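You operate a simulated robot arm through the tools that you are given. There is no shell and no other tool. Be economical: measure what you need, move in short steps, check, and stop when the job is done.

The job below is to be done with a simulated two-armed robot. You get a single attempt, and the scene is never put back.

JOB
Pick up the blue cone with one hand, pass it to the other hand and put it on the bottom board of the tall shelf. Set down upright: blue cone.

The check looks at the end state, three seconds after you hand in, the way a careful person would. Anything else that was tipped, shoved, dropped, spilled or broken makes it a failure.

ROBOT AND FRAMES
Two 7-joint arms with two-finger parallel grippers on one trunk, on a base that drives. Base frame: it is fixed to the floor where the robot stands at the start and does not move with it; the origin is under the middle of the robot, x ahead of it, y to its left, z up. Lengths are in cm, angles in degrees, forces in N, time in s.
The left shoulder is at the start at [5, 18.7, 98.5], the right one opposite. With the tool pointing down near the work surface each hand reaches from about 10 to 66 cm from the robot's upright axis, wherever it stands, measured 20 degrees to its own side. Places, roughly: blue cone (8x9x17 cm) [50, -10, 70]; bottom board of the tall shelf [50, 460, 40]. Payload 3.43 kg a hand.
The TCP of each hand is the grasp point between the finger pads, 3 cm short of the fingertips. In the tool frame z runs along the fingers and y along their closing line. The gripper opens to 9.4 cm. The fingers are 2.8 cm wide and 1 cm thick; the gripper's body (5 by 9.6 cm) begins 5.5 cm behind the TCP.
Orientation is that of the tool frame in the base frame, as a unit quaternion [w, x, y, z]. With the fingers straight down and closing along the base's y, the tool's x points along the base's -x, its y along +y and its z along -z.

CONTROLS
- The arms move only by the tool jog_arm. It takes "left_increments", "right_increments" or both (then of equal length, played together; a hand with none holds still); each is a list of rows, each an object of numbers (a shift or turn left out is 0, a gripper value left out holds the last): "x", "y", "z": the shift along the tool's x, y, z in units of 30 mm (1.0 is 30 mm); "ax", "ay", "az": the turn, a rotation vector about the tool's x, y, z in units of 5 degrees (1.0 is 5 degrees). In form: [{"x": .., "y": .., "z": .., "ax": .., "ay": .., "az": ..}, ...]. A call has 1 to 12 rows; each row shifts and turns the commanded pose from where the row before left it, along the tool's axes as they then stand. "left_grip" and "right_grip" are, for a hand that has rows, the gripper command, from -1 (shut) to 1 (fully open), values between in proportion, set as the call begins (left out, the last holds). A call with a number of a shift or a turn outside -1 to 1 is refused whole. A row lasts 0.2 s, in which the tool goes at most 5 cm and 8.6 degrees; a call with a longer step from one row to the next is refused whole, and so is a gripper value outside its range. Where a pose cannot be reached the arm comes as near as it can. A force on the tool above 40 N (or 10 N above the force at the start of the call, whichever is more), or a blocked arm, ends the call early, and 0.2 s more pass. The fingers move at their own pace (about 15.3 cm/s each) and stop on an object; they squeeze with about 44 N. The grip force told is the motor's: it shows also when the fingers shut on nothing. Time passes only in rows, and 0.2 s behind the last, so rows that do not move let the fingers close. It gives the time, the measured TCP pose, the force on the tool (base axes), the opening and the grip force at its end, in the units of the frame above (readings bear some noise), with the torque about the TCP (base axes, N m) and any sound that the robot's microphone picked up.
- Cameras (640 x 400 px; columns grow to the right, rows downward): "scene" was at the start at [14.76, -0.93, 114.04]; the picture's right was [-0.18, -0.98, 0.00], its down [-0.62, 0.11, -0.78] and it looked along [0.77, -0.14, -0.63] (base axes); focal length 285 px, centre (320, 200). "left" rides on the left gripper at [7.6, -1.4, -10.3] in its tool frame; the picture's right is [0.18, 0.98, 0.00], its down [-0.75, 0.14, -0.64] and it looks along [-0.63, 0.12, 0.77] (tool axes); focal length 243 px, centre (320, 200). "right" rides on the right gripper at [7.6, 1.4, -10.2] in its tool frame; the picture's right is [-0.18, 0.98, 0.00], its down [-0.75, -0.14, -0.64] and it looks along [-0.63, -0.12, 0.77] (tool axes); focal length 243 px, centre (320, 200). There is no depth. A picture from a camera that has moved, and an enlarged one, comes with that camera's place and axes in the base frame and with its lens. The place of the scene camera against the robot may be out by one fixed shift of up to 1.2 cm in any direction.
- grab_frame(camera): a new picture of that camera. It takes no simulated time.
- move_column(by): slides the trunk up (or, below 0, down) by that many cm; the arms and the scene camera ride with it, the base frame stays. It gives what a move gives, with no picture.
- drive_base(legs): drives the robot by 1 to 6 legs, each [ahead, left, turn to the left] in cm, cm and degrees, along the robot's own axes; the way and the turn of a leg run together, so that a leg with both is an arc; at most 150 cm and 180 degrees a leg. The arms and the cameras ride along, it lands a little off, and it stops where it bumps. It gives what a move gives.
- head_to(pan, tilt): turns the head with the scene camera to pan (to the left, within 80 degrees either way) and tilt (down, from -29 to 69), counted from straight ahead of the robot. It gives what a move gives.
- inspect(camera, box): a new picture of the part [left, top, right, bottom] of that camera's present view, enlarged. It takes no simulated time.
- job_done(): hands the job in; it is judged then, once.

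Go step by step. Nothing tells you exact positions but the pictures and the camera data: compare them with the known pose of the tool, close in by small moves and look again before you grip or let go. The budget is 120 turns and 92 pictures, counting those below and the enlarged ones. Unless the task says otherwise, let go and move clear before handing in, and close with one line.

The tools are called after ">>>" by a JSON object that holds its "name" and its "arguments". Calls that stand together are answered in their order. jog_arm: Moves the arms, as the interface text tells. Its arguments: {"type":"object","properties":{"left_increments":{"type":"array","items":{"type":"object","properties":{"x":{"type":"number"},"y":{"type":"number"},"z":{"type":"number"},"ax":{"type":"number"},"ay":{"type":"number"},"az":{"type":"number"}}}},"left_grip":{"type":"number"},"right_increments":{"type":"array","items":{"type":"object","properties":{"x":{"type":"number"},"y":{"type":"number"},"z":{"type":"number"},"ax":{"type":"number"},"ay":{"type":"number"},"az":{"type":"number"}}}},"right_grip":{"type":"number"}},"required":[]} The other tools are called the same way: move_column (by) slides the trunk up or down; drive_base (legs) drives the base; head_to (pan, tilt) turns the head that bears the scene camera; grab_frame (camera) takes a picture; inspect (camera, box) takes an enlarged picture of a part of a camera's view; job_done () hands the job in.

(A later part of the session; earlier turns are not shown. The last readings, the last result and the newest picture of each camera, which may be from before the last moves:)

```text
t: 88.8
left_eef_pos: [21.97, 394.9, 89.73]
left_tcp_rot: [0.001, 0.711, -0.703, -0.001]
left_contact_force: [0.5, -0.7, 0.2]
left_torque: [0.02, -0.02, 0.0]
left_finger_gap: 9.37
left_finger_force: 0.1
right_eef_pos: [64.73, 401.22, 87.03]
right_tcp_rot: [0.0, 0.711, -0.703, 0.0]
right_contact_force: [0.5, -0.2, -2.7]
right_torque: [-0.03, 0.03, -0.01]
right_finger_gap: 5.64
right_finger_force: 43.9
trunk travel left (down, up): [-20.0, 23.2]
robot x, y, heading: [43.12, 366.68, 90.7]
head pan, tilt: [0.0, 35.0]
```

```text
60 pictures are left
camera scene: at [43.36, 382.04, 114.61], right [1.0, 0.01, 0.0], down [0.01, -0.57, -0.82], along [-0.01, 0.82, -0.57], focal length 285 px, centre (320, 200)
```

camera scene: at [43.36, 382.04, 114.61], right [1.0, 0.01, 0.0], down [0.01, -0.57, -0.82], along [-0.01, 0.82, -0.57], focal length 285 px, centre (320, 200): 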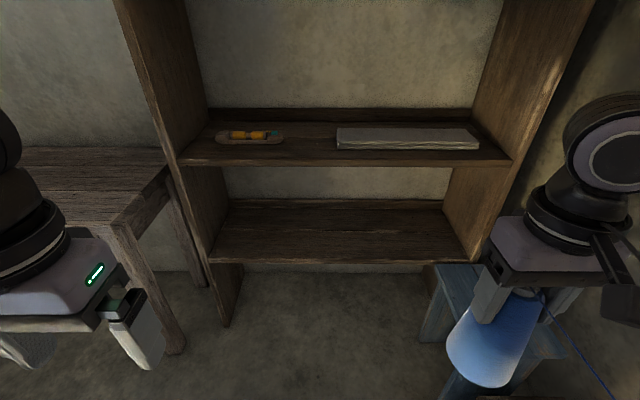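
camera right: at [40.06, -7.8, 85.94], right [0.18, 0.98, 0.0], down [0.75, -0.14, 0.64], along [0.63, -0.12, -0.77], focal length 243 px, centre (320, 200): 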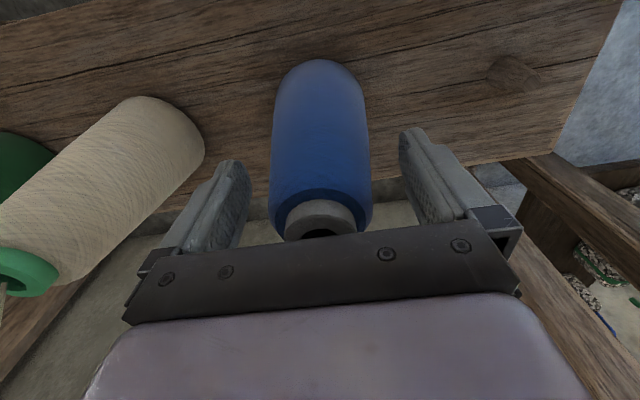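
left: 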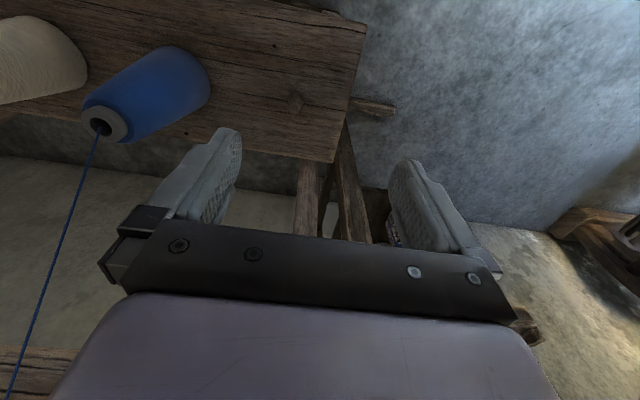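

The shelf's bottom board is about 90 cm wide, with its front edge near y ≈ 453 and the next board about 35 cm above it. The left hand will take the cone low from the side, pitched about 28° down, so it can place into the shelf. I'll move the right hand forward and start turning the left.

>>> {"name": "jog_arm", "arguments": {"right_increments": [{"x": -0.7, "y": 0.1}, {"x": -0.7, "y": 0.1}, {"x": -0.7, "y": 0.1}, {"x": -0.7, "y": 0.1}, {"x": -0.7, "y": 0.1}, {"x": -0.6, "y": 0.1}, {}, {}, {}, {}, {}, {}], "left_increments": [{"x": -0.95}, {"x": -0.95}, {"x": -0.95}, {"x": -0.95}, {"x": -0.95}, {"x": -0.95}, {"az": 1}, {"az": 1}, {"az": 1}, {"az": 1}, {"az": 1}, {"az": 1}]}}

>>> {"name": "jog_arm", "arguments": {"left_increments": [{"az": 1}, {"az": 1}, {"az": 1}, {"ay": -1}, {"ay": -1}, {"ay": -1}, {"ay": -1}, {"ay": -1}, {"ay": -1}, {"ay": -1}, {"ay": -1}, {}]}}

>>> {"name": "grab_frame", "arguments": {"camera": "scene"}}

```text
t: 91.4
left_eef_pos: [21.67, 411.87, 89.7]
left_tcp_rot: [0.0, -0.504, 0.864, 0.0]
left_contact_force: [0.0, -0.2, 0.6]
left_torque: [-0.02, 0.0, 0.01]
left_finger_gap: 9.4
left_finger_force: 0.0
right_eef_pos: [62.73, 413.64, 87.07]
right_tcp_rot: [0.0, 0.711, -0.703, -0.001]
right_contact_force: [-0.3, 0.0, -3.1]
right_torque: [-0.01, -0.03, -0.04]
right_finger_gap: 5.65
right_finger_force: 44.3
trunk travel left (down, up): [-20.0, 23.2]
robot x, y, heading: [43.03, 366.57, 90.7]
head pan, tilt: [0.0, 35.0]
```

```text
t: 94.0
left_eef_pos: [21.72, 411.82, 89.75]
left_tcp_rot: [0.316, -0.364, 0.866, 0.133]
left_contact_force: [-0.9, 0.6, 0.1]
left_torque: [-0.01, -0.01, 0.02]
left_finger_gap: 9.39
left_finger_force: 0.0
right_eef_pos: [62.84, 413.74, 87.0]
right_tcp_rot: [0.001, 0.711, -0.704, -0.001]
right_contact_force: [-1.1, -0.1, -3.3]
right_torque: [-0.01, 0.02, 0.01]
right_finger_gap: 5.63
right_finger_force: 43.1
trunk travel left (down, up): [-20.0, 23.2]
robot x, y, heading: [43.17, 366.82, 90.4]
head pan, tilt: [0.0, 35.0]
```

```text
59 pictures are left
camera scene: at [43.36, 382.05, 114.61], right [1.0, 0.01, 0.0], down [0.01, -0.57, -0.82], along [-0.01, 0.82, -0.57], focal length 285 px, centre (320, 200)
```

scene: 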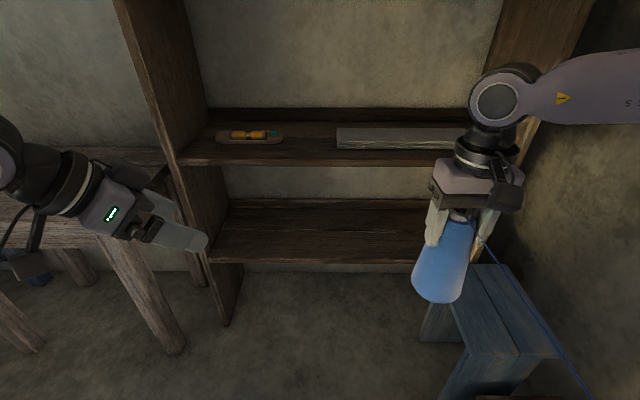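

The left hand is turning as intended. I'll finish its pitch to 28° and bring it to a pre-grasp about 16 cm short of the cone.

>>> {"name": "jog_arm", "arguments": {"left_increments": [{"ay": -1}, {"ay": -1}, {"ay": -1}, {"ay": -1}, {"ay": -0.4}, {}]}}

>>> {"name": "jog_arm", "arguments": {"left_increments": [{"x": 0.081, "y": -0.923, "z": 0.587}, {"x": 0.081, "y": -0.923, "z": 0.587}, {"x": 0.081, "y": -0.923, "z": 0.587}, {"x": 0.081, "y": -0.923, "z": 0.587}, {"x": 0.081, "y": -0.923, "z": 0.587}, {"x": 0.081, "y": -0.923, "z": 0.587}, {"x": 0.081, "y": -0.923, "z": 0.587}, {"x": 0.081, "y": -0.923, "z": 0.587}, {"x": 0.081, "y": -0.923, "z": 0.587}, {"x": 0.081, "y": -0.923, "z": 0.587}, {}]}}

>>> {"name": "grab_frame", "arguments": {"camera": "scene"}}

>>> {"name": "grab_frame", "arguments": {"camera": "left"}}

```text
t: 95.4
left_eef_pos: [21.73, 411.99, 89.76]
left_tcp_rot: [0.475, -0.332, 0.79, 0.199]
left_contact_force: [-0.2, -0.6, -0.1]
left_torque: [0.03, 0.01, 0.01]
left_finger_gap: 9.41
left_finger_force: 0.1
right_eef_pos: [62.79, 413.69, 87.11]
right_tcp_rot: [0.001, 0.711, -0.703, -0.001]
right_contact_force: [0.4, -0.1, -2.5]
right_torque: [-0.02, -0.01, 0.03]
right_finger_gap: 5.64
right_finger_force: 44.0
trunk travel left (down, up): [-20.0, 23.2]
robot x, y, heading: [42.54, 366.74, 90.6]
head pan, tilt: [0.0, 35.0]
```

```text
t: 97.8
left_eef_pos: [44.74, 405.39, 81.67]
left_tcp_rot: [0.474, -0.332, 0.791, 0.198]
left_contact_force: [0.1, 0.1, 0.1]
left_torque: [0.0, 0.01, 0.01]
left_finger_gap: 9.43
left_finger_force: 0.0
left hand out of reach, approached as far as the arm can: row 8, 9, 10
right_eef_pos: [62.75, 413.72, 87.14]
right_tcp_rot: [0.001, 0.711, -0.703, -0.001]
right_contact_force: [0.7, 0.9, -2.1]
right_torque: [-0.02, -0.04, 0.01]
right_finger_gap: 5.62
right_finger_force: 43.6
trunk travel left (down, up): [-20.0, 23.2]
robot x, y, heading: [43.49, 367.04, 90.7]
head pan, tilt: [0.0, 35.0]
```

```text
58 pictures are left
camera scene: at [43.36, 382.05, 114.61], right [1.0, 0.01, 0.0], down [0.01, -0.57, -0.82], along [-0.01, 0.82, -0.57], focal length 285 px, centre (320, 200)
```

scene: 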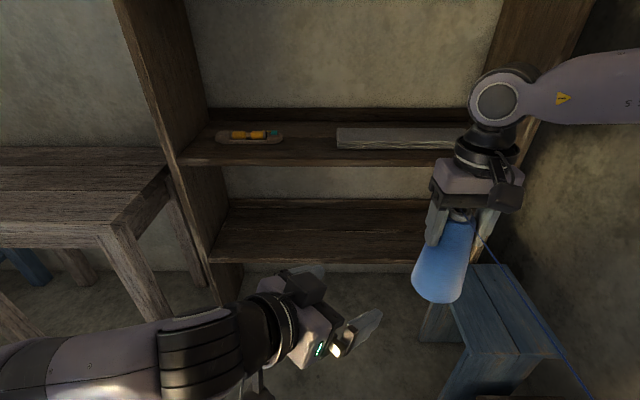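

```text
57 pictures are left
camera left: at [36.92, 395.29, 79.8], right [-0.76, 0.63, -0.16], down [-0.25, -0.05, 0.97], along [0.6, 0.78, 0.19], focal length 243 px, centre (320, 200)
```

left: 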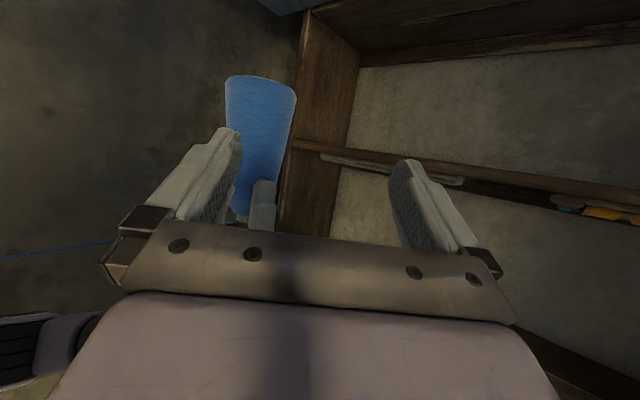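

The left arm can't cross that far over, so I'll back it off and bring the cone toward the middle with the right hand, yawing that hand to help its reach.

>>> {"name": "jog_arm", "arguments": {"left_increments": [{"x": 0.469, "z": -0.883}, {"x": 0.469, "z": -0.883}, {"x": 0.235, "y": 0.7, "z": -0.44}, {"y": 0.9}, {"y": 0.9}, {"y": 0.9}, {}], "right_increments": [{"az": -1}, {"az": -1}, {"az": -1}, {"az": -1}, {"az": -1}, {"az": -1}, {}]}}

>>> {"name": "jog_arm", "arguments": {"right_increments": [{"x": 0.35, "y": 0.75}, {"x": 0.35, "y": 0.75}, {"x": 0.35, "y": 0.75}, {"x": 0.35, "y": 0.75}, {"x": 0.35, "y": 0.75}, {"x": 0.35, "y": 0.75}, {}]}}

>>> {"name": "grab_frame", "arguments": {"camera": "scene"}}

```text
t: 99.4
left_eef_pos: [31.94, 408.29, 81.23]
left_tcp_rot: [0.475, -0.332, 0.79, 0.199]
left_contact_force: [-1.0, 0.0, 0.2]
left_torque: [0.0, -0.01, -0.01]
left_finger_gap: 9.4
left_finger_force: 0.1
left hand out of reach, approached as far as the arm can: row 1, 2
right_eef_pos: [62.74, 413.65, 87.01]
right_tcp_rot: [0.0, 0.869, -0.495, 0.0]
right_contact_force: [-0.2, 0.0, -2.6]
right_torque: [-0.04, -0.02, 0.0]
right_finger_gap: 5.63
right_finger_force: 44.1
trunk travel left (down, up): [-20.0, 23.2]
robot x, y, heading: [42.83, 366.62, 90.5]
head pan, tilt: [0.0, 35.0]
```

```text
t: 101.0
left_eef_pos: [32.08, 408.41, 81.21]
left_tcp_rot: [0.475, -0.332, 0.79, 0.199]
left_contact_force: [-0.2, 0.5, -0.9]
left_torque: [0.02, -0.03, 0.02]
left_finger_gap: 9.4
left_finger_force: 0.0
right_eef_pos: [54.51, 401.21, 87.0]
right_tcp_rot: [0.0, 0.868, -0.496, -0.001]
right_contact_force: [-0.1, 0.0, -2.6]
right_torque: [-0.01, 0.0, 0.0]
right_finger_gap: 5.64
right_finger_force: 43.8
trunk travel left (down, up): [-20.0, 23.2]
robot x, y, heading: [42.99, 366.92, 90.6]
head pan, tilt: [0.0, 35.0]
```

```text
56 pictures are left
camera scene: at [43.36, 382.04, 114.61], right [1.0, 0.01, 0.0], down [0.01, -0.57, -0.82], along [-0.01, 0.82, -0.57], focal length 285 px, centre (320, 200)
```

scene: 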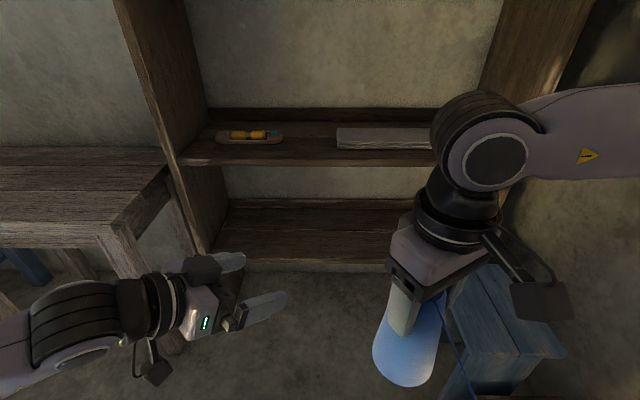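

The right arm reaches further in with the yaw. I'll move the cone toward (48, 408).

>>> {"name": "jog_arm", "arguments": {"right_increments": [{"x": -0.76, "y": 0.18}, {"x": -0.76, "y": 0.18}, {"x": -0.76, "y": 0.18}, {"x": -0.76, "y": 0.18}, {}]}}

>>> {"name": "grab_frame", "arguments": {"camera": "scene"}}

>>> {"name": "grab_frame", "arguments": {"camera": "left"}}

```text
t: 102.2
left_eef_pos: [32.0, 408.35, 81.12]
left_tcp_rot: [0.476, -0.331, 0.79, 0.199]
left_contact_force: [0.0, 1.0, 0.3]
left_torque: [0.01, 0.0, 0.01]
left_finger_gap: 9.41
left_finger_force: 0.1
right_eef_pos: [55.23, 405.26, 87.66]
right_tcp_rot: [0.0, 0.869, -0.495, -0.001]
right_contact_force: [0.3, -0.6, -2.3]
right_torque: [-0.02, 0.0, 0.02]
right_finger_gap: 5.63
right_finger_force: 44.4
right hand out of reach, approached as far as the arm can: row 1, 2, 3, 4
trunk travel left (down, up): [-20.0, 23.2]
robot x, y, heading: [43.07, 366.97, 90.4]
head pan, tilt: [0.0, 35.0]
```

```text
55 pictures are left
camera scene: at [43.36, 382.04, 114.61], right [1.0, 0.01, 0.0], down [0.01, -0.57, -0.82], along [-0.01, 0.82, -0.57], focal length 285 px, centre (320, 200)
```

scene: 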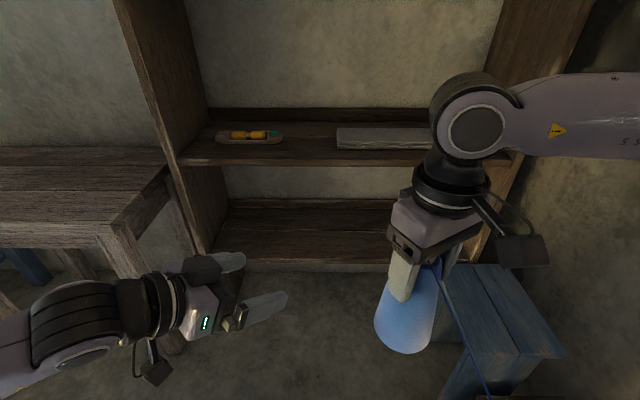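

```text
54 pictures are left
camera left: at [24.26, 398.28, 79.29], right [-0.76, 0.63, -0.16], down [-0.25, -0.05, 0.97], along [0.6, 0.78, 0.2], focal length 243 px, centre (320, 200)
```

left: 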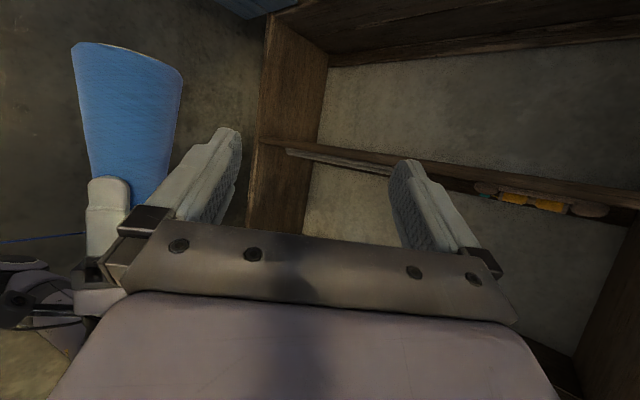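

The commanded target stays at (48, 408), so I'll yaw the right hand further and see whether it comes within reach.

>>> {"name": "jog_arm", "arguments": {"right_increments": [{"az": -1}, {"az": -1}, {"az": -1}, {"az": -1}, {"az": -1}, {"az": -1}, {}, {}]}}

```text
t: 104.0
left_eef_pos: [32.09, 408.37, 81.2]
left_tcp_rot: [0.475, -0.331, 0.791, 0.198]
left_contact_force: [0.3, -0.4, 0.1]
left_torque: [-0.02, 0.0, -0.02]
left_finger_gap: 9.41
left_finger_force: 0.1
right_eef_pos: [55.28, 405.43, 87.67]
right_tcp_rot: [0.0, 0.967, -0.254, -0.001]
right_contact_force: [-0.3, -0.4, -3.8]
right_torque: [-0.05, 0.0, -0.01]
right_finger_gap: 5.64
right_finger_force: 44.4
trunk travel left (down, up): [-20.0, 23.2]
robot x, y, heading: [43.1, 366.57, 90.5]
head pan, tilt: [0.0, 35.0]
```

>>> {"name": "jog_arm", "arguments": {"right_increments": [{"x": -0.74, "y": 0.04}, {"x": -0.74, "y": 0.04}, {"x": -0.74, "y": 0.04}, {}]}}

```text
t: 105.0
left_eef_pos: [32.02, 408.36, 81.23]
left_tcp_rot: [0.475, -0.332, 0.79, 0.199]
left_contact_force: [-0.8, 0.2, 0.4]
left_torque: [-0.01, 0.04, -0.01]
left_finger_gap: 9.41
left_finger_force: 0.1
right_eef_pos: [55.21, 405.43, 87.62]
right_tcp_rot: [0.0, 0.967, -0.254, -0.002]
right_contact_force: [0.4, -0.5, -3.2]
right_torque: [-0.04, -0.02, -0.02]
right_finger_gap: 5.62
right_finger_force: 43.9
right hand out of reach, approached as far as the arm can: row 1, 2, 3
trunk travel left (down, up): [-20.0, 23.2]
robot x, y, heading: [42.87, 366.8, 90.5]
head pan, tilt: [0.0, 35.0]
```

That is a position limit of the right arm, not a yaw one. So I'll put the left hand at the handover pose nearer the body, pointing further to the right, and carry the cone into it with the right hand. First the right hand goes aside while the left turns and moves in.

>>> {"name": "jog_arm", "arguments": {"right_increments": [{"x": 0.87, "y": -0.05}, {"x": 0.87, "y": -0.05}, {"x": 0.87, "y": -0.05}, {"x": 0.87, "y": -0.05}, {"x": 0.87, "y": -0.05}, {}], "left_increments": [{"ax": 0.883, "az": 0.469}, {"ax": 0.883, "az": 0.469}, {"ax": 0.883, "az": 0.469}, {"ax": 0.883, "az": 0.469}, {"ax": 0.883, "az": 0.469}, {}]}}

>>> {"name": "jog_arm", "arguments": {"left_increments": [{"x": -0.236, "y": -0.967, "z": 0.567}, {"x": -0.236, "y": -0.967, "z": 0.567}, {"x": -0.236, "y": -0.967, "z": 0.567}, {"x": -0.236, "y": -0.967, "z": 0.567}, {"x": -0.236, "y": -0.967, "z": 0.567}, {"x": -0.236, "y": -0.967, "z": 0.567}, {"x": -0.236, "y": -0.967, "z": 0.567}, {}]}}

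>>> {"name": "head_to", "arguments": {"pan": 0, "tilt": 60}}

>>> {"name": "grab_frame", "arguments": {"camera": "scene"}}

```text
t: 106.4
left_eef_pos: [33.72, 407.67, 81.17]
left_tcp_rot: [0.514, -0.161, 0.838, 0.091]
left_contact_force: [0.2, -0.2, 0.2]
left_torque: [0.01, 0.0, 0.01]
left_finger_gap: 9.39
left_finger_force: 0.1
left hand out of reach, approached as far as the arm can: row 4, 5
right_eef_pos: [66.91, 399.67, 87.52]
right_tcp_rot: [0.0, 0.967, -0.254, 0.0]
right_contact_force: [0.0, -0.1, -3.4]
right_torque: [-0.02, 0.01, -0.02]
right_finger_gap: 5.63
right_finger_force: 43.9
trunk travel left (down, up): [-20.0, 23.2]
robot x, y, heading: [43.01, 366.78, 90.7]
head pan, tilt: [0.0, 35.0]
```

```text
t: 108.2
left_eef_pos: [52.68, 393.24, 79.67]
left_tcp_rot: [0.507, -0.154, 0.843, 0.092]
left_contact_force: [-0.5, 0.7, 0.5]
left_torque: [0.0, 0.03, 0.0]
left_finger_gap: 9.42
left_finger_force: 0.1
right_eef_pos: [66.75, 399.72, 87.53]
right_tcp_rot: [0.0, 0.967, -0.254, -0.001]
right_contact_force: [0.1, -0.3, -2.7]
right_torque: [0.01, 0.0, 0.02]
right_finger_gap: 5.64
right_finger_force: 44.2
trunk travel left (down, up): [-20.0, 23.2]
robot x, y, heading: [42.68, 366.82, 90.6]
head pan, tilt: [0.0, 35.0]
```

```text
t: 109.1
left_eef_pos: [52.7, 393.3, 79.65]
left_tcp_rot: [0.507, -0.152, 0.844, 0.091]
left_contact_force: [0.1, -0.1, 0.2]
left_torque: [0.03, 0.02, -0.02]
left_finger_gap: 9.39
left_finger_force: 0.0
right_eef_pos: [66.84, 399.82, 87.49]
right_tcp_rot: [0.0, 0.967, -0.254, 0.0]
right_contact_force: [-0.5, 0.3, -3.1]
right_torque: [-0.02, 0.01, -0.01]
right_finger_gap: 5.6
right_finger_force: 44.2
trunk travel left (down, up): [-20.0, 23.2]
robot x, y, heading: [43.02, 366.83, 90.8]
head pan, tilt: [0.0, 60.0]
```

```text
53 pictures are left
camera scene: at [43.38, 379.91, 111.18], right [1.0, 0.01, 0.0], down [0.01, -0.87, -0.5], along [-0.01, 0.5, -0.87], focal length 285 px, centre (320, 200)
```

scene: 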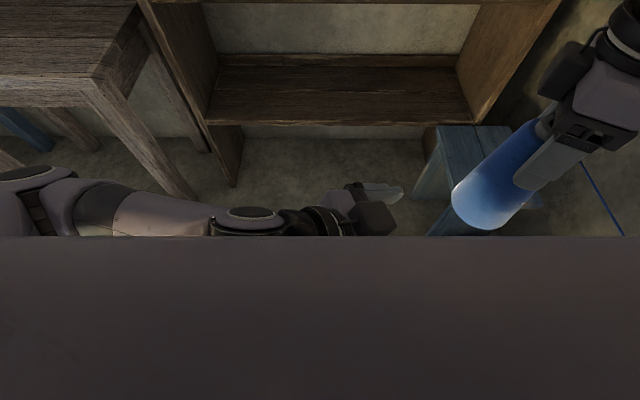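

The left hand is at (52.7, 393.3, 79.7), pitched 28° and pointing right. I'll yaw the right hand further, so its fingers and camera stay clear of the left palm, and then approach.

>>> {"name": "jog_arm", "arguments": {"right_increments": [{"az": -1}, {"az": -1}, {"az": -1}, {"az": -1}, {"az": -1}, {"az": -1}, {"az": -1}, {"az": -1}, {"az": -1}, {"az": -1}, {}]}}

>>> {"name": "head_to", "arguments": {"pan": -5, "tilt": 46}}

>>> {"name": "grab_frame", "arguments": {"camera": "scene"}}

>>> {"name": "grab_frame", "arguments": {"camera": "left"}}

```text
t: 110.6
left_eef_pos: [52.76, 392.2, 79.32]
left_tcp_rot: [0.504, -0.147, 0.847, 0.079]
left_contact_force: [0.6, -3.0, -1.9]
left_torque: [0.04, 0.04, -0.14]
left_finger_gap: 9.38
left_finger_force: 0.0
right_eef_pos: [57.82, 391.48, 87.12]
right_tcp_rot: [-0.016, 1.0, 0.013, 0.0]
right_contact_force: [0.4, 2.3, -1.6]
right_torque: [0.12, 0.02, 0.0]
right_finger_gap: 5.56
right_finger_force: 44.0
right hand out of reach, approached as far as the arm can: row 1, 2, 3, 4, 5, 6, 7
trunk travel left (down, up): [-20.0, 23.2]
robot x, y, heading: [43.11, 366.86, 90.5]
head pan, tilt: [0.0, 60.0]
stopped in row 7 (left hand): the force on the tool passed its limit (the readings are from after the stop); the commanded pose is now the measured one
```

```text
t: 111.4
left_eef_pos: [52.93, 392.29, 79.29]
left_tcp_rot: [0.504, -0.147, 0.848, 0.078]
left_contact_force: [-1.4, -7.0, -1.9]
left_torque: [0.05, 0.08, -0.33]
left_finger_gap: 9.4
left_finger_force: 0.2
right_eef_pos: [57.81, 391.46, 87.2]
right_tcp_rot: [-0.017, 1.0, 0.014, 0.0]
right_contact_force: [1.7, 6.1, -2.0]
right_torque: [0.45, -0.13, 0.03]
right_finger_gap: 5.57
right_finger_force: 44.1
trunk travel left (down, up): [-20.0, 23.2]
robot x, y, heading: [42.52, 366.85, 90.5]
head pan, tilt: [-5.0, 46.0]
```

```text
52 pictures are left
camera scene: at [44.06, 381.26, 112.98], right [1.0, -0.08, 0.0], down [-0.06, -0.72, -0.69], along [0.05, 0.69, -0.72], focal length 285 px, centre (320, 200)
```

scene: 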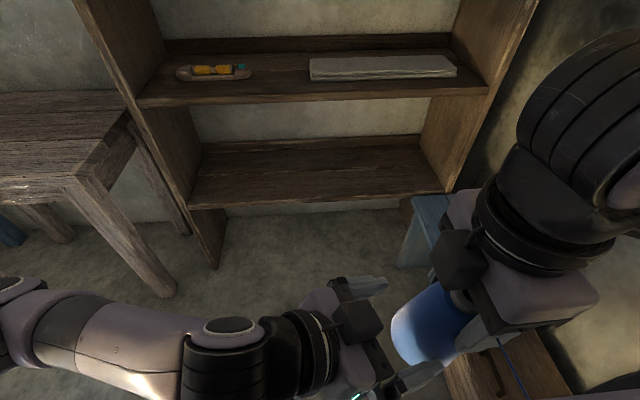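

```text
51 pictures are left
camera left: at [41.32, 386.66, 77.59], right [-0.4, 0.9, -0.18], down [-0.24, 0.08, 0.97], along [0.88, 0.43, 0.18], focal length 243 px, centre (320, 200)
```

left: 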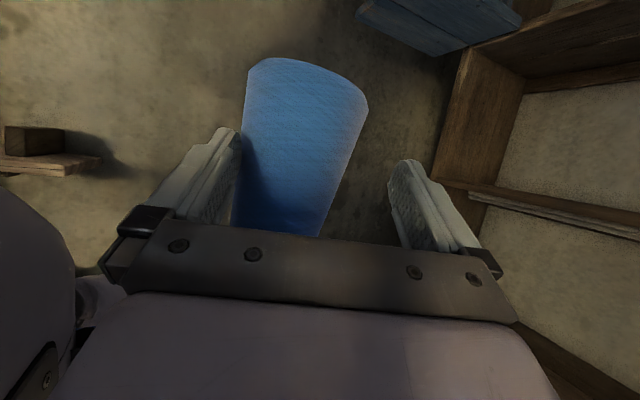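

The yaw limit was hit and the right hand drifted in, so the cone now rests lightly (about 7 N) on one left finger. It is almost in the handover pose, and the commands have been reset to the measured poses. I'll ease the cone sideways, off that finger, by a small step.

>>> {"name": "jog_arm", "arguments": {"right_increments": [{"x": -0.1, "y": -0.35}, {}]}}

>>> {"name": "grab_frame", "arguments": {"camera": "left"}}

```text
t: 112.0
left_eef_pos: [52.74, 392.42, 79.31]
left_tcp_rot: [0.504, -0.147, 0.847, 0.079]
left_contact_force: [0.2, -0.4, 0.1]
left_torque: [-0.03, 0.0, 0.0]
left_finger_gap: 9.39
left_finger_force: 0.0
right_eef_pos: [57.04, 392.12, 87.16]
right_tcp_rot: [-0.015, 1.0, 0.013, 0.0]
right_contact_force: [-0.3, 0.1, -1.8]
right_torque: [0.0, -0.01, -0.03]
right_finger_gap: 5.53
right_finger_force: 44.1
right hand out of reach, approached as far as the arm can: row 1
trunk travel left (down, up): [-20.0, 23.2]
robot x, y, heading: [43.12, 366.91, 90.6]
head pan, tilt: [-5.0, 46.0]
```

```text
50 pictures are left
camera left: at [41.32, 386.75, 77.6], right [-0.41, 0.9, -0.18], down [-0.24, 0.08, 0.97], along [0.88, 0.44, 0.18], focal length 243 px, centre (320, 200)
```

left: 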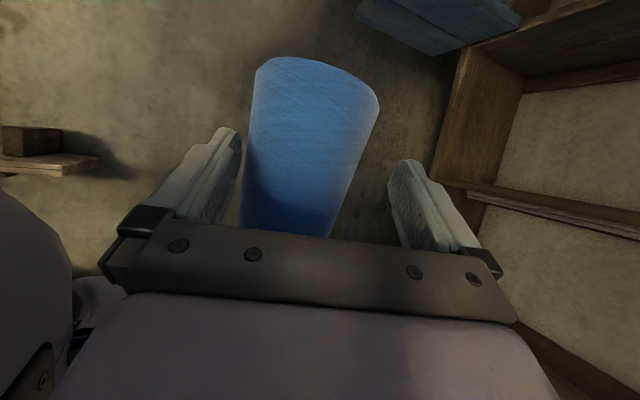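

The contact is gone. I'll now bring the left hand onto the cone: centre it sideways first, then go forward 4 cm and slightly down.

>>> {"name": "jog_arm", "arguments": {"left_increments": [{"x": 0.23, "y": -0.55, "z": 0.13}, {}]}}

>>> {"name": "grab_frame", "arguments": {"camera": "left"}}

```text
t: 112.6
left_eef_pos: [53.36, 390.81, 78.6]
left_tcp_rot: [0.504, -0.148, 0.847, 0.08]
left_contact_force: [0.8, 0.7, -0.7]
left_torque: [-0.02, 0.02, -0.01]
left_finger_gap: 9.41
left_finger_force: 0.2
right_eef_pos: [57.06, 392.03, 87.22]
right_tcp_rot: [-0.017, 1.0, 0.013, 0.0]
right_contact_force: [1.0, 0.7, -3.2]
right_torque: [-0.04, 0.03, -0.03]
right_finger_gap: 5.53
right_finger_force: 44.0
trunk travel left (down, up): [-20.0, 23.2]
robot x, y, heading: [43.12, 366.57, 90.5]
head pan, tilt: [-5.0, 46.0]
```

```text
49 pictures are left
camera left: at [41.89, 385.24, 76.81], right [-0.41, 0.9, -0.17], down [-0.24, 0.08, 0.97], along [0.88, 0.44, 0.18], focal length 243 px, centre (320, 200)
```

left: 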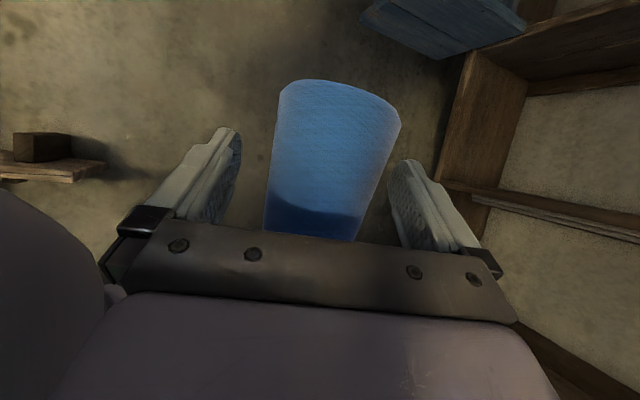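

>>> {"name": "jog_arm", "arguments": {"left_increments": [{"x": -0.31, "z": 0.57}, {"x": -0.31, "z": 0.57}, {}]}}

>>> {"name": "grab_frame", "arguments": {"camera": "left"}}

>>> {"name": "grab_frame", "arguments": {"camera": "scene"}}

```text
t: 113.4
left_eef_pos: [57.03, 392.08, 78.62]
left_tcp_rot: [0.504, -0.148, 0.847, 0.078]
left_contact_force: [0.9, -0.2, 0.6]
left_torque: [-0.02, 0.02, 0.02]
left_finger_gap: 9.42
left_finger_force: 0.0
right_eef_pos: [57.2, 392.09, 87.3]
right_tcp_rot: [-0.015, 1.0, 0.013, 0.0]
right_contact_force: [-0.1, 0.4, -2.8]
right_torque: [-0.04, -0.02, 0.01]
right_finger_gap: 5.54
right_finger_force: 44.1
trunk travel left (down, up): [-20.0, 23.2]
robot x, y, heading: [43.51, 367.11, 90.6]
head pan, tilt: [-5.0, 46.0]
```

```text
48 pictures are left
camera left: at [45.59, 386.38, 76.85], right [-0.41, 0.9, -0.18], down [-0.24, 0.08, 0.97], along [0.88, 0.44, 0.18], focal length 243 px, centre (320, 200)
```

left: 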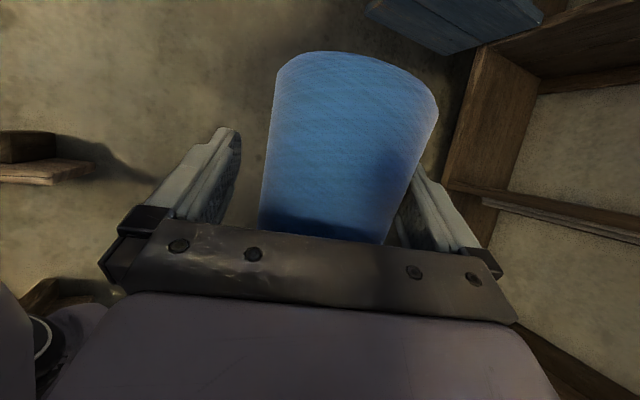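

```text
47 pictures are left
camera scene: at [44.07, 381.26, 112.99], right [1.0, -0.08, 0.0], down [-0.06, -0.72, -0.69], along [0.05, 0.69, -0.72], focal length 285 px, centre (320, 200)
```

scene: 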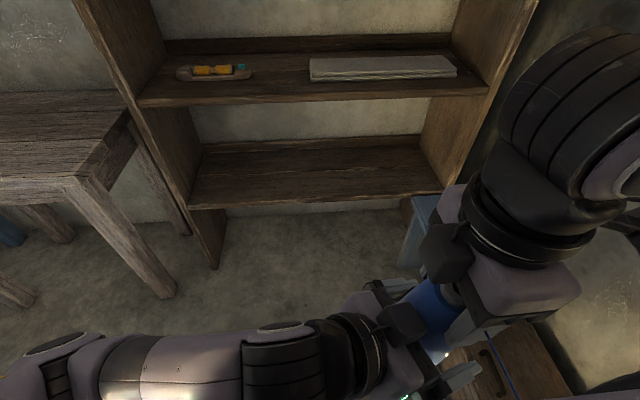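

The TCP projects to (320, 187) in this view and the cone's middle there is about 0.7 cm to the +y side. I'll shift the left hand by that much and close it gently.

>>> {"name": "jog_arm", "arguments": {"left_increments": [{"y": 0.24}, {}]}}

>>> {"name": "jog_arm", "arguments": {"left_increments": [{}, {}, {}, {}], "left_grip": -1}}

>>> {"name": "grab_frame", "arguments": {"camera": "left"}}

```text
t: 114.0
left_eef_pos: [56.84, 392.68, 78.72]
left_tcp_rot: [0.504, -0.147, 0.848, 0.078]
left_contact_force: [-0.3, 0.4, -0.1]
left_torque: [-0.01, 0.02, -0.03]
left_finger_gap: 9.39
left_finger_force: 0.0
right_eef_pos: [57.21, 391.94, 87.09]
right_tcp_rot: [-0.016, 1.0, 0.012, 0.0]
right_contact_force: [0.3, -0.3, -2.6]
right_torque: [0.0, 0.0, 0.02]
right_finger_gap: 5.53
right_finger_force: 43.9
trunk travel left (down, up): [-20.0, 23.2]
robot x, y, heading: [42.97, 366.68, 90.5]
head pan, tilt: [-5.0, 46.0]
```

```text
t: 115.0
left_eef_pos: [56.68, 392.64, 78.58]
left_tcp_rot: [0.504, -0.147, 0.848, 0.079]
left_contact_force: [1.6, -1.0, -0.8]
left_torque: [0.69, 0.34, 0.19]
left_finger_gap: 7.47
left_finger_force: 44.0
right_eef_pos: [57.15, 392.0, 87.28]
right_tcp_rot: [-0.016, 1.0, 0.011, 0.0]
right_contact_force: [-0.5, 1.6, -1.6]
right_torque: [-0.5, -0.23, -0.19]
right_finger_gap: 5.5
right_finger_force: 43.7
trunk travel left (down, up): [-20.0, 23.2]
robot x, y, heading: [43.03, 366.75, 90.6]
head pan, tilt: [-5.0, 46.0]
```

```text
46 pictures are left
camera left: at [45.3, 387.13, 76.86], right [-0.41, 0.9, -0.18], down [-0.24, 0.08, 0.97], along [0.88, 0.43, 0.18], focal length 243 px, centre (320, 200)
```

left: 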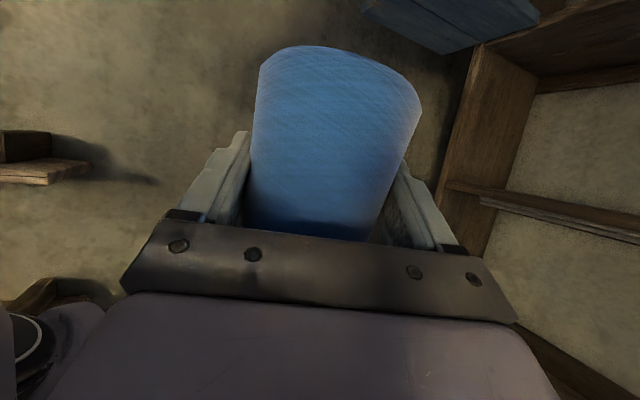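

The left hand holds the cone at 7.5 cm width. I'll open the right hand and lift it off in small steps.

>>> {"name": "jog_arm", "arguments": {"right_increments": [{}, {}, {}], "right_grip": 1}}

>>> {"name": "jog_arm", "arguments": {"right_increments": [{"z": -0.4}, {"z": -0.4}, {}]}}

>>> {"name": "grab_frame", "arguments": {"camera": "scene"}}

>>> {"name": "grab_frame", "arguments": {"camera": "right"}}

```text
t: 115.8
left_eef_pos: [56.78, 392.76, 78.71]
left_tcp_rot: [0.504, -0.147, 0.848, 0.078]
left_contact_force: [-0.2, 0.4, -0.9]
left_torque: [0.02, 0.03, 0.05]
left_finger_gap: 7.2
left_finger_force: 44.1
right_eef_pos: [57.24, 392.07, 87.12]
right_tcp_rot: [-0.015, 1.0, 0.013, 0.0]
right_contact_force: [0.2, -0.2, 0.0]
right_torque: [0.01, -0.02, 0.01]
right_finger_gap: 9.4
right_finger_force: 0.0
trunk travel left (down, up): [-20.0, 23.2]
robot x, y, heading: [43.18, 366.59, 90.6]
head pan, tilt: [-5.0, 46.0]
```

```text
t: 116.6
left_eef_pos: [56.64, 392.71, 78.65]
left_tcp_rot: [0.504, -0.147, 0.848, 0.078]
left_contact_force: [-0.4, -0.2, 0.2]
left_torque: [-0.01, 0.05, 0.02]
left_finger_gap: 7.15
left_finger_force: 44.2
right_eef_pos: [57.11, 391.87, 89.6]
right_tcp_rot: [-0.016, 1.0, 0.011, 0.0]
right_contact_force: [0.6, 0.1, 0.2]
right_torque: [0.0, -0.02, -0.01]
right_finger_gap: 9.39
right_finger_force: 0.0
trunk travel left (down, up): [-20.0, 23.2]
robot x, y, heading: [42.82, 366.6, 90.7]
head pan, tilt: [-5.0, 46.0]
```

```text
45 pictures are left
camera scene: at [44.07, 381.26, 112.99], right [1.0, -0.08, 0.0], down [-0.06, -0.72, -0.69], along [0.05, 0.69, -0.72], focal length 285 px, centre (320, 200)
```

scene: 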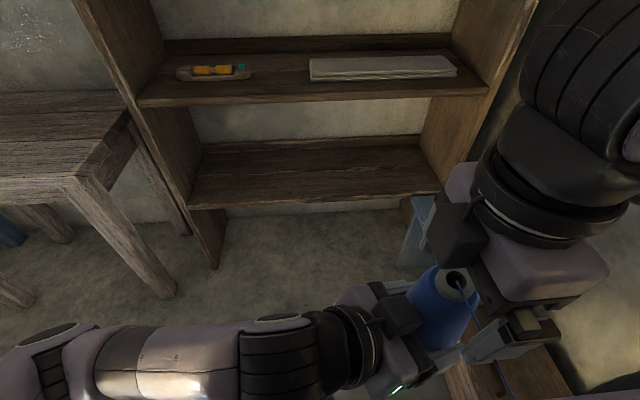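

```text
44 pictures are left
camera right: at [64.85, 390.27, 99.86], right [-0.16, -0.99, -0.03], down [-0.76, 0.1, 0.65], along [-0.63, 0.13, -0.76], focal length 243 px, centre (320, 200)
```

right: 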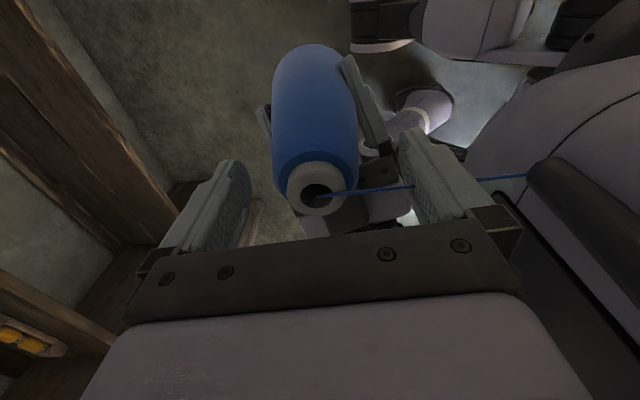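

The cone stays in the left hand, standing near vertical. I'll continue raising the right hand and draw it away to the right.

>>> {"name": "jog_arm", "arguments": {"right_increments": [{"z": -0.6}, {"z": -0.6}, {"z": -0.6}, {}]}}

>>> {"name": "jog_arm", "arguments": {"right_increments": [{"x": 0.5}, {"x": 0.7}, {"x": 0.7}, {"x": 0.7}, {"x": 0.7}, {"x": 0.7, "az": 0.7}, {"az": 1}, {"az": 1}, {"az": 1}, {"az": 1}, {"az": 1}, {}]}}

>>> {"name": "grab_frame", "arguments": {"camera": "scene"}}

>>> {"name": "grab_frame", "arguments": {"camera": "left"}}

```text
t: 117.6
left_eef_pos: [56.67, 392.78, 78.58]
left_tcp_rot: [0.503, -0.148, 0.848, 0.079]
left_contact_force: [0.4, 0.5, 0.1]
left_torque: [0.03, 0.02, 0.01]
left_finger_gap: 7.17
left_finger_force: 44.4
right_eef_pos: [57.2, 391.81, 94.94]
right_tcp_rot: [-0.015, 1.0, 0.013, -0.001]
right_contact_force: [-0.4, 0.2, -0.8]
right_torque: [0.04, 0.0, -0.01]
right_finger_gap: 9.42
right_finger_force: 0.0
trunk travel left (down, up): [-20.0, 23.2]
robot x, y, heading: [43.02, 366.56, 90.8]
head pan, tilt: [-5.0, 46.0]
```

```text
t: 120.2
left_eef_pos: [56.77, 392.66, 78.65]
left_tcp_rot: [0.504, -0.148, 0.847, 0.079]
left_contact_force: [-0.9, -0.1, -0.4]
left_torque: [0.01, 0.0, 0.03]
left_finger_gap: 7.14
left_finger_force: 43.8
right_eef_pos: [64.67, 387.12, 95.68]
right_tcp_rot: [-0.014, 0.972, -0.234, -0.004]
right_contact_force: [0.3, 0.2, -0.2]
right_torque: [-0.02, -0.01, -0.01]
right_finger_gap: 9.4
right_finger_force: 0.1
right hand out of reach, approached as far as the arm can: row 1, 2, 3, 4, 5, 6
trunk travel left (down, up): [-20.0, 23.2]
robot x, y, heading: [42.74, 366.8, 90.5]
head pan, tilt: [-5.0, 46.0]
```

```text
43 pictures are left
camera scene: at [44.07, 381.26, 112.99], right [1.0, -0.08, 0.0], down [-0.06, -0.72, -0.69], along [0.05, 0.69, -0.72], focal length 285 px, centre (320, 200)
```

scene: 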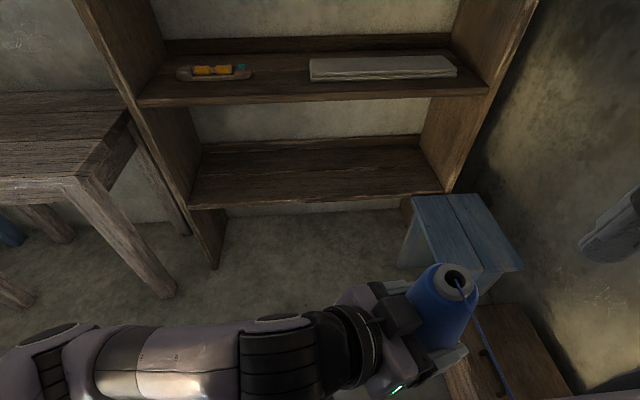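

```text
42 pictures are left
camera left: at [45.3, 387.13, 76.86], right [-0.41, 0.9, -0.18], down [-0.24, 0.08, 0.97], along [0.88, 0.44, 0.18], focal length 243 px, centre (320, 200)
```

left: 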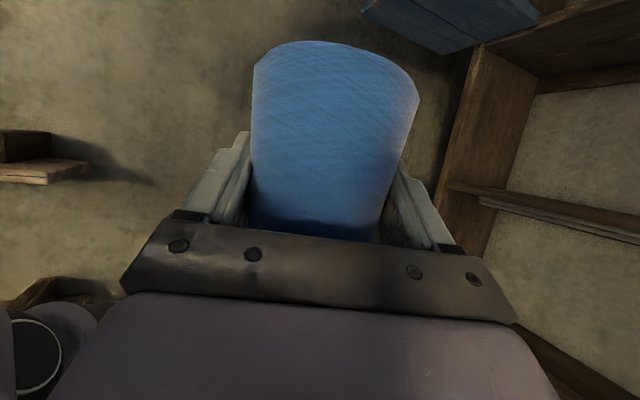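

The left hand now has the cone to itself, with at most a few degrees of tilt. I'll swing it to the left front, then turn it to point at the shelf.

>>> {"name": "jog_arm", "arguments": {"left_increments": [{"x": 0.29, "y": 0.96, "z": -0.53}, {"x": 0.29, "y": 0.96, "z": -0.53}, {"x": 0.29, "y": 0.96, "z": -0.53}, {"x": 0.29, "y": 0.96, "z": -0.53}, {"x": 0.29, "y": 0.96, "z": -0.53}, {"x": 0.29, "y": 0.96, "z": -0.53}, {"x": 0.29, "y": 0.96, "z": -0.53}, {"x": 0.29, "y": 0.96, "z": -0.53}, {"x": 0.29, "y": 0.96, "z": -0.53}, {}]}}

>>> {"name": "jog_arm", "arguments": {"left_increments": [{"ax": -0.88, "az": -0.48}, {"ax": -0.88, "az": -0.48}, {"ax": -0.88, "az": -0.48}, {"ax": -0.88, "az": -0.48}, {"ax": -0.88, "az": -0.48}, {"ax": -0.88, "az": -0.48}, {"ax": -0.88, "az": -0.48}, {"ax": -0.88, "az": -0.48}, {"ax": -0.88, "az": -0.48}, {"ax": -0.88, "az": -0.48}, {"ax": -0.88, "az": -0.48}, {"ax": -0.88, "az": -0.48}]}}

>>> {"name": "head_to", "arguments": {"pan": 10, "tilt": 40}}

>>> {"name": "grab_frame", "arguments": {"camera": "scene"}}

```text
t: 122.4
left_eef_pos: [32.66, 411.79, 78.05]
left_tcp_rot: [0.505, -0.147, 0.847, 0.079]
left_contact_force: [-0.8, -1.1, -3.4]
left_torque: [-0.01, -0.01, -0.01]
left_finger_gap: 7.12
left_finger_force: 44.5
right_eef_pos: [64.59, 387.15, 95.66]
right_tcp_rot: [-0.015, 0.973, -0.232, -0.005]
right_contact_force: [-0.2, -0.3, -0.5]
right_torque: [0.0, 0.02, 0.0]
right_finger_gap: 9.39
right_finger_force: 0.1
trunk travel left (down, up): [-20.0, 23.2]
robot x, y, heading: [43.31, 366.49, 90.6]
head pan, tilt: [-5.0, 46.0]
```

```text
t: 125.0
left_eef_pos: [29.26, 410.96, 80.36]
left_tcp_rot: [0.423, -0.478, 0.72, 0.272]
left_contact_force: [-0.8, -0.7, -3.1]
left_torque: [-0.02, 0.03, -0.02]
left_finger_gap: 7.12
left_finger_force: 43.9
left hand out of reach, approached as far as the arm can: row 9, 10, 11, 12
right_eef_pos: [64.69, 387.07, 95.68]
right_tcp_rot: [-0.014, 0.973, -0.232, -0.005]
right_contact_force: [0.6, -0.6, -0.7]
right_torque: [-0.03, 0.0, -0.01]
right_finger_gap: 9.38
right_finger_force: 0.1
trunk travel left (down, up): [-20.0, 23.2]
robot x, y, heading: [43.26, 366.63, 90.8]
head pan, tilt: [-5.0, 46.0]
```

```text
t: 125.7
left_eef_pos: [29.33, 410.96, 80.22]
left_tcp_rot: [0.424, -0.477, 0.72, 0.272]
left_contact_force: [-0.4, 0.1, -3.0]
left_torque: [-0.03, 0.0, -0.02]
left_finger_gap: 7.12
left_finger_force: 44.1
right_eef_pos: [64.68, 387.18, 95.63]
right_tcp_rot: [-0.014, 0.972, -0.233, -0.004]
right_contact_force: [0.3, 0.8, -0.1]
right_torque: [0.01, 0.0, 0.01]
right_finger_gap: 9.41
right_finger_force: 0.0
trunk travel left (down, up): [-20.0, 23.2]
robot x, y, heading: [42.66, 366.87, 90.5]
head pan, tilt: [10.0, 40.0]
```

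```text
41 pictures are left
camera scene: at [41.88, 381.6, 113.85], right [0.98, 0.18, 0.0], down [0.12, -0.63, -0.77], along [-0.14, 0.75, -0.64], focal length 285 px, centre (320, 200)
```

scene: 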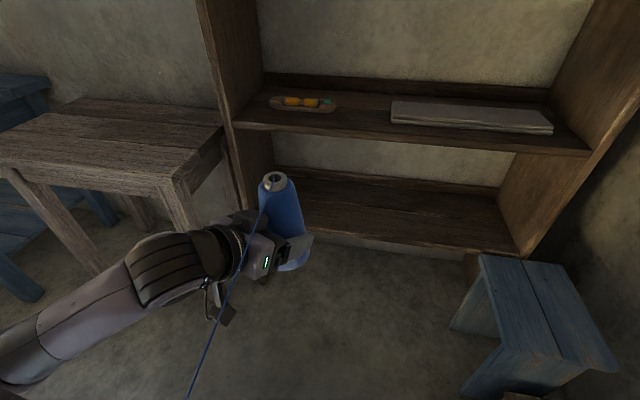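

>>> {"name": "inspect", "arguments": {"camera": "scene", "box": [200, 150, 360, 290]}}

```text
2.86 times, centred on (280, 220) of scene
camera zoom: at [41.88, 381.6, 113.85], right [0.98, 0.18, 0.0], down [0.12, -0.63, -0.77], along [-0.14, 0.75, -0.64], focal length 814 px, centre (434, 143)
```

zoom: 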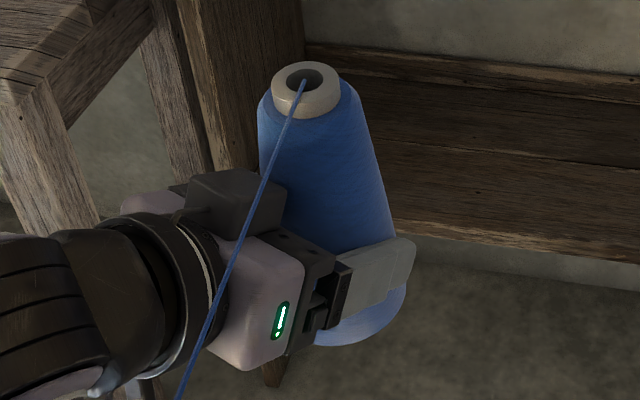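

The cone leans about 3–4° with its top toward -x. I'll correct that with a small turn, shift the base a little right and ahead, and lower the trunk 20 cm.

>>> {"name": "jog_arm", "arguments": {"left_increments": [{"ax": -0.315, "ay": 0.283, "az": 0.557}, {}]}}

>>> {"name": "drive_base", "arguments": {"legs": [[15, -8, 0]]}}

>>> {"name": "move_column", "arguments": {"by": -20}}

>>> {"name": "grab_frame", "arguments": {"camera": "scene"}}

>>> {"name": "grab_frame", "arguments": {"camera": "left"}}

```text
t: 126.3
left_eef_pos: [29.27, 411.01, 80.18]
left_tcp_rot: [0.401, -0.468, 0.734, 0.285]
left_contact_force: [0.3, 0.0, -2.6]
left_torque: [-0.04, 0.03, 0.0]
left_finger_gap: 7.1
left_finger_force: 44.4
right_eef_pos: [64.68, 387.0, 95.62]
right_tcp_rot: [-0.015, 0.972, -0.233, -0.005]
right_contact_force: [0.5, 0.5, -0.9]
right_torque: [0.01, -0.02, -0.01]
right_finger_gap: 9.43
right_finger_force: 0.0
trunk travel left (down, up): [-20.0, 23.2]
robot x, y, heading: [43.08, 366.64, 90.6]
head pan, tilt: [10.0, 40.0]
```

```text
t: 127.8
left_eef_pos: [37.32, 426.0, 80.2]
left_tcp_rot: [0.401, -0.467, 0.735, 0.285]
left_contact_force: [0.0, -0.7, -3.0]
left_torque: [-0.04, 0.0, 0.0]
left_finger_gap: 7.1
left_finger_force: 43.7
right_eef_pos: [72.62, 401.98, 95.78]
right_tcp_rot: [-0.015, 0.972, -0.234, -0.004]
right_contact_force: [0.2, 0.5, 0.0]
right_torque: [0.0, 0.0, 0.02]
right_finger_gap: 9.41
right_finger_force: 0.0
trunk travel left (down, up): [-20.0, 23.2]
robot x, y, heading: [51.01, 381.9, 90.1]
head pan, tilt: [10.0, 40.0]
```

```text
t: 130.0
left_eef_pos: [37.31, 425.86, 60.19]
left_tcp_rot: [0.402, -0.467, 0.734, 0.285]
left_contact_force: [0.0, -0.5, -1.7]
left_torque: [0.0, -0.01, 0.0]
left_finger_gap: 7.09
left_finger_force: 44.0
right_eef_pos: [72.66, 402.05, 75.8]
right_tcp_rot: [-0.014, 0.972, -0.234, -0.004]
right_contact_force: [0.0, -0.6, -0.1]
right_torque: [0.04, 0.01, 0.03]
right_finger_gap: 9.41
right_finger_force: 0.0
trunk travel left (down, up): [0.0, 43.2]
robot x, y, heading: [50.72, 382.15, 90.4]
head pan, tilt: [10.0, 40.0]
```

```text
39 pictures are left
camera scene: at [49.8, 396.51, 93.86], right [0.98, 0.18, 0.0], down [0.12, -0.63, -0.77], along [-0.14, 0.75, -0.64], focal length 285 px, centre (320, 200)
```

scene: 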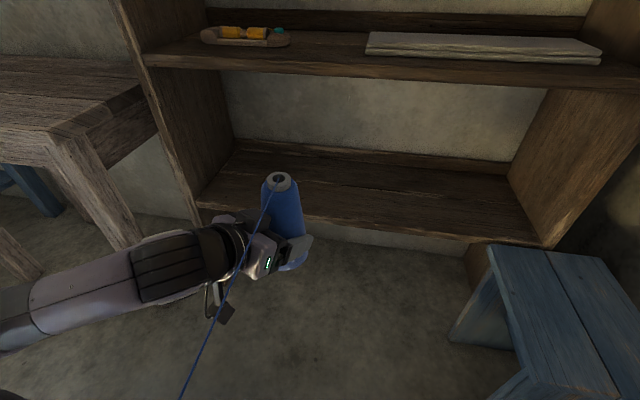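

```text
38 pictures are left
camera left: at [33.45, 413.68, 58.93], right [-0.94, 0.31, -0.12], down [-0.16, -0.11, 0.98], along [0.29, 0.94, 0.15], focal length 243 px, centre (320, 200)
```

left: 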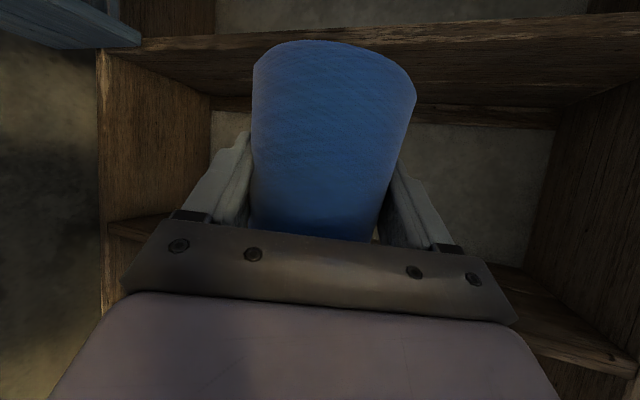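

The bottom board's front edge is at y ≈ 451 and its back at about 482, with z ≈ 40. I'll drive ahead 17 cm, which leaves the cone just short of the shelf, and check.

>>> {"name": "drive_base", "arguments": {"legs": [[17, 0, 0]]}}

>>> {"name": "grab_frame", "arguments": {"camera": "left"}}

>>> {"name": "grab_frame", "arguments": {"camera": "scene"}}

```text
t: 131.4
left_eef_pos: [37.3, 442.71, 60.3]
left_tcp_rot: [0.402, -0.467, 0.735, 0.285]
left_contact_force: [0.6, 0.1, -3.1]
left_torque: [0.01, -0.03, 0.01]
left_finger_gap: 7.09
left_finger_force: 43.6
right_eef_pos: [72.44, 418.77, 75.8]
right_tcp_rot: [-0.015, 0.972, -0.234, -0.004]
right_contact_force: [-0.5, 0.0, 0.9]
right_torque: [0.02, 0.0, 0.0]
right_finger_gap: 9.39
right_finger_force: 0.1
trunk travel left (down, up): [0.0, 43.2]
robot x, y, heading: [50.68, 398.5, 90.5]
head pan, tilt: [10.0, 40.0]
```

```text
37 pictures are left
camera left: at [33.36, 430.45, 58.93], right [-0.94, 0.31, -0.12], down [-0.16, -0.11, 0.98], along [0.29, 0.94, 0.15], focal length 243 px, centre (320, 200)
```

left: 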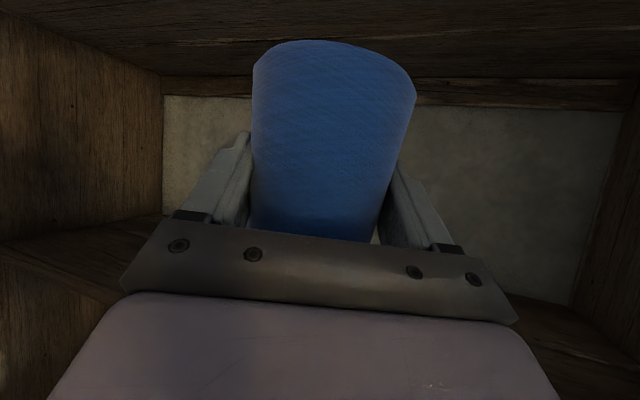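

```text
36 pictures are left
camera scene: at [49.7, 413.28, 93.85], right [0.98, 0.18, 0.0], down [0.12, -0.63, -0.77], along [-0.14, 0.75, -0.64], focal length 285 px, centre (320, 200)
```

scene: 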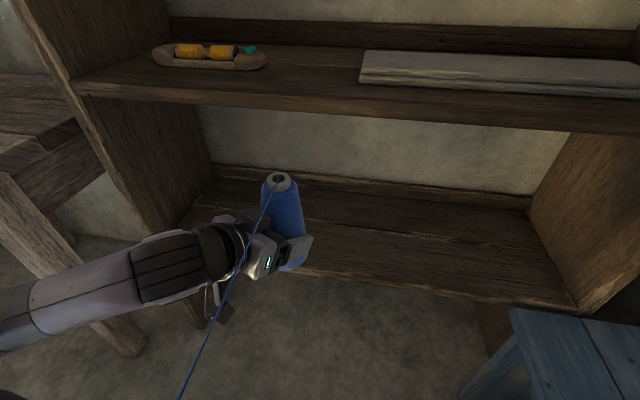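

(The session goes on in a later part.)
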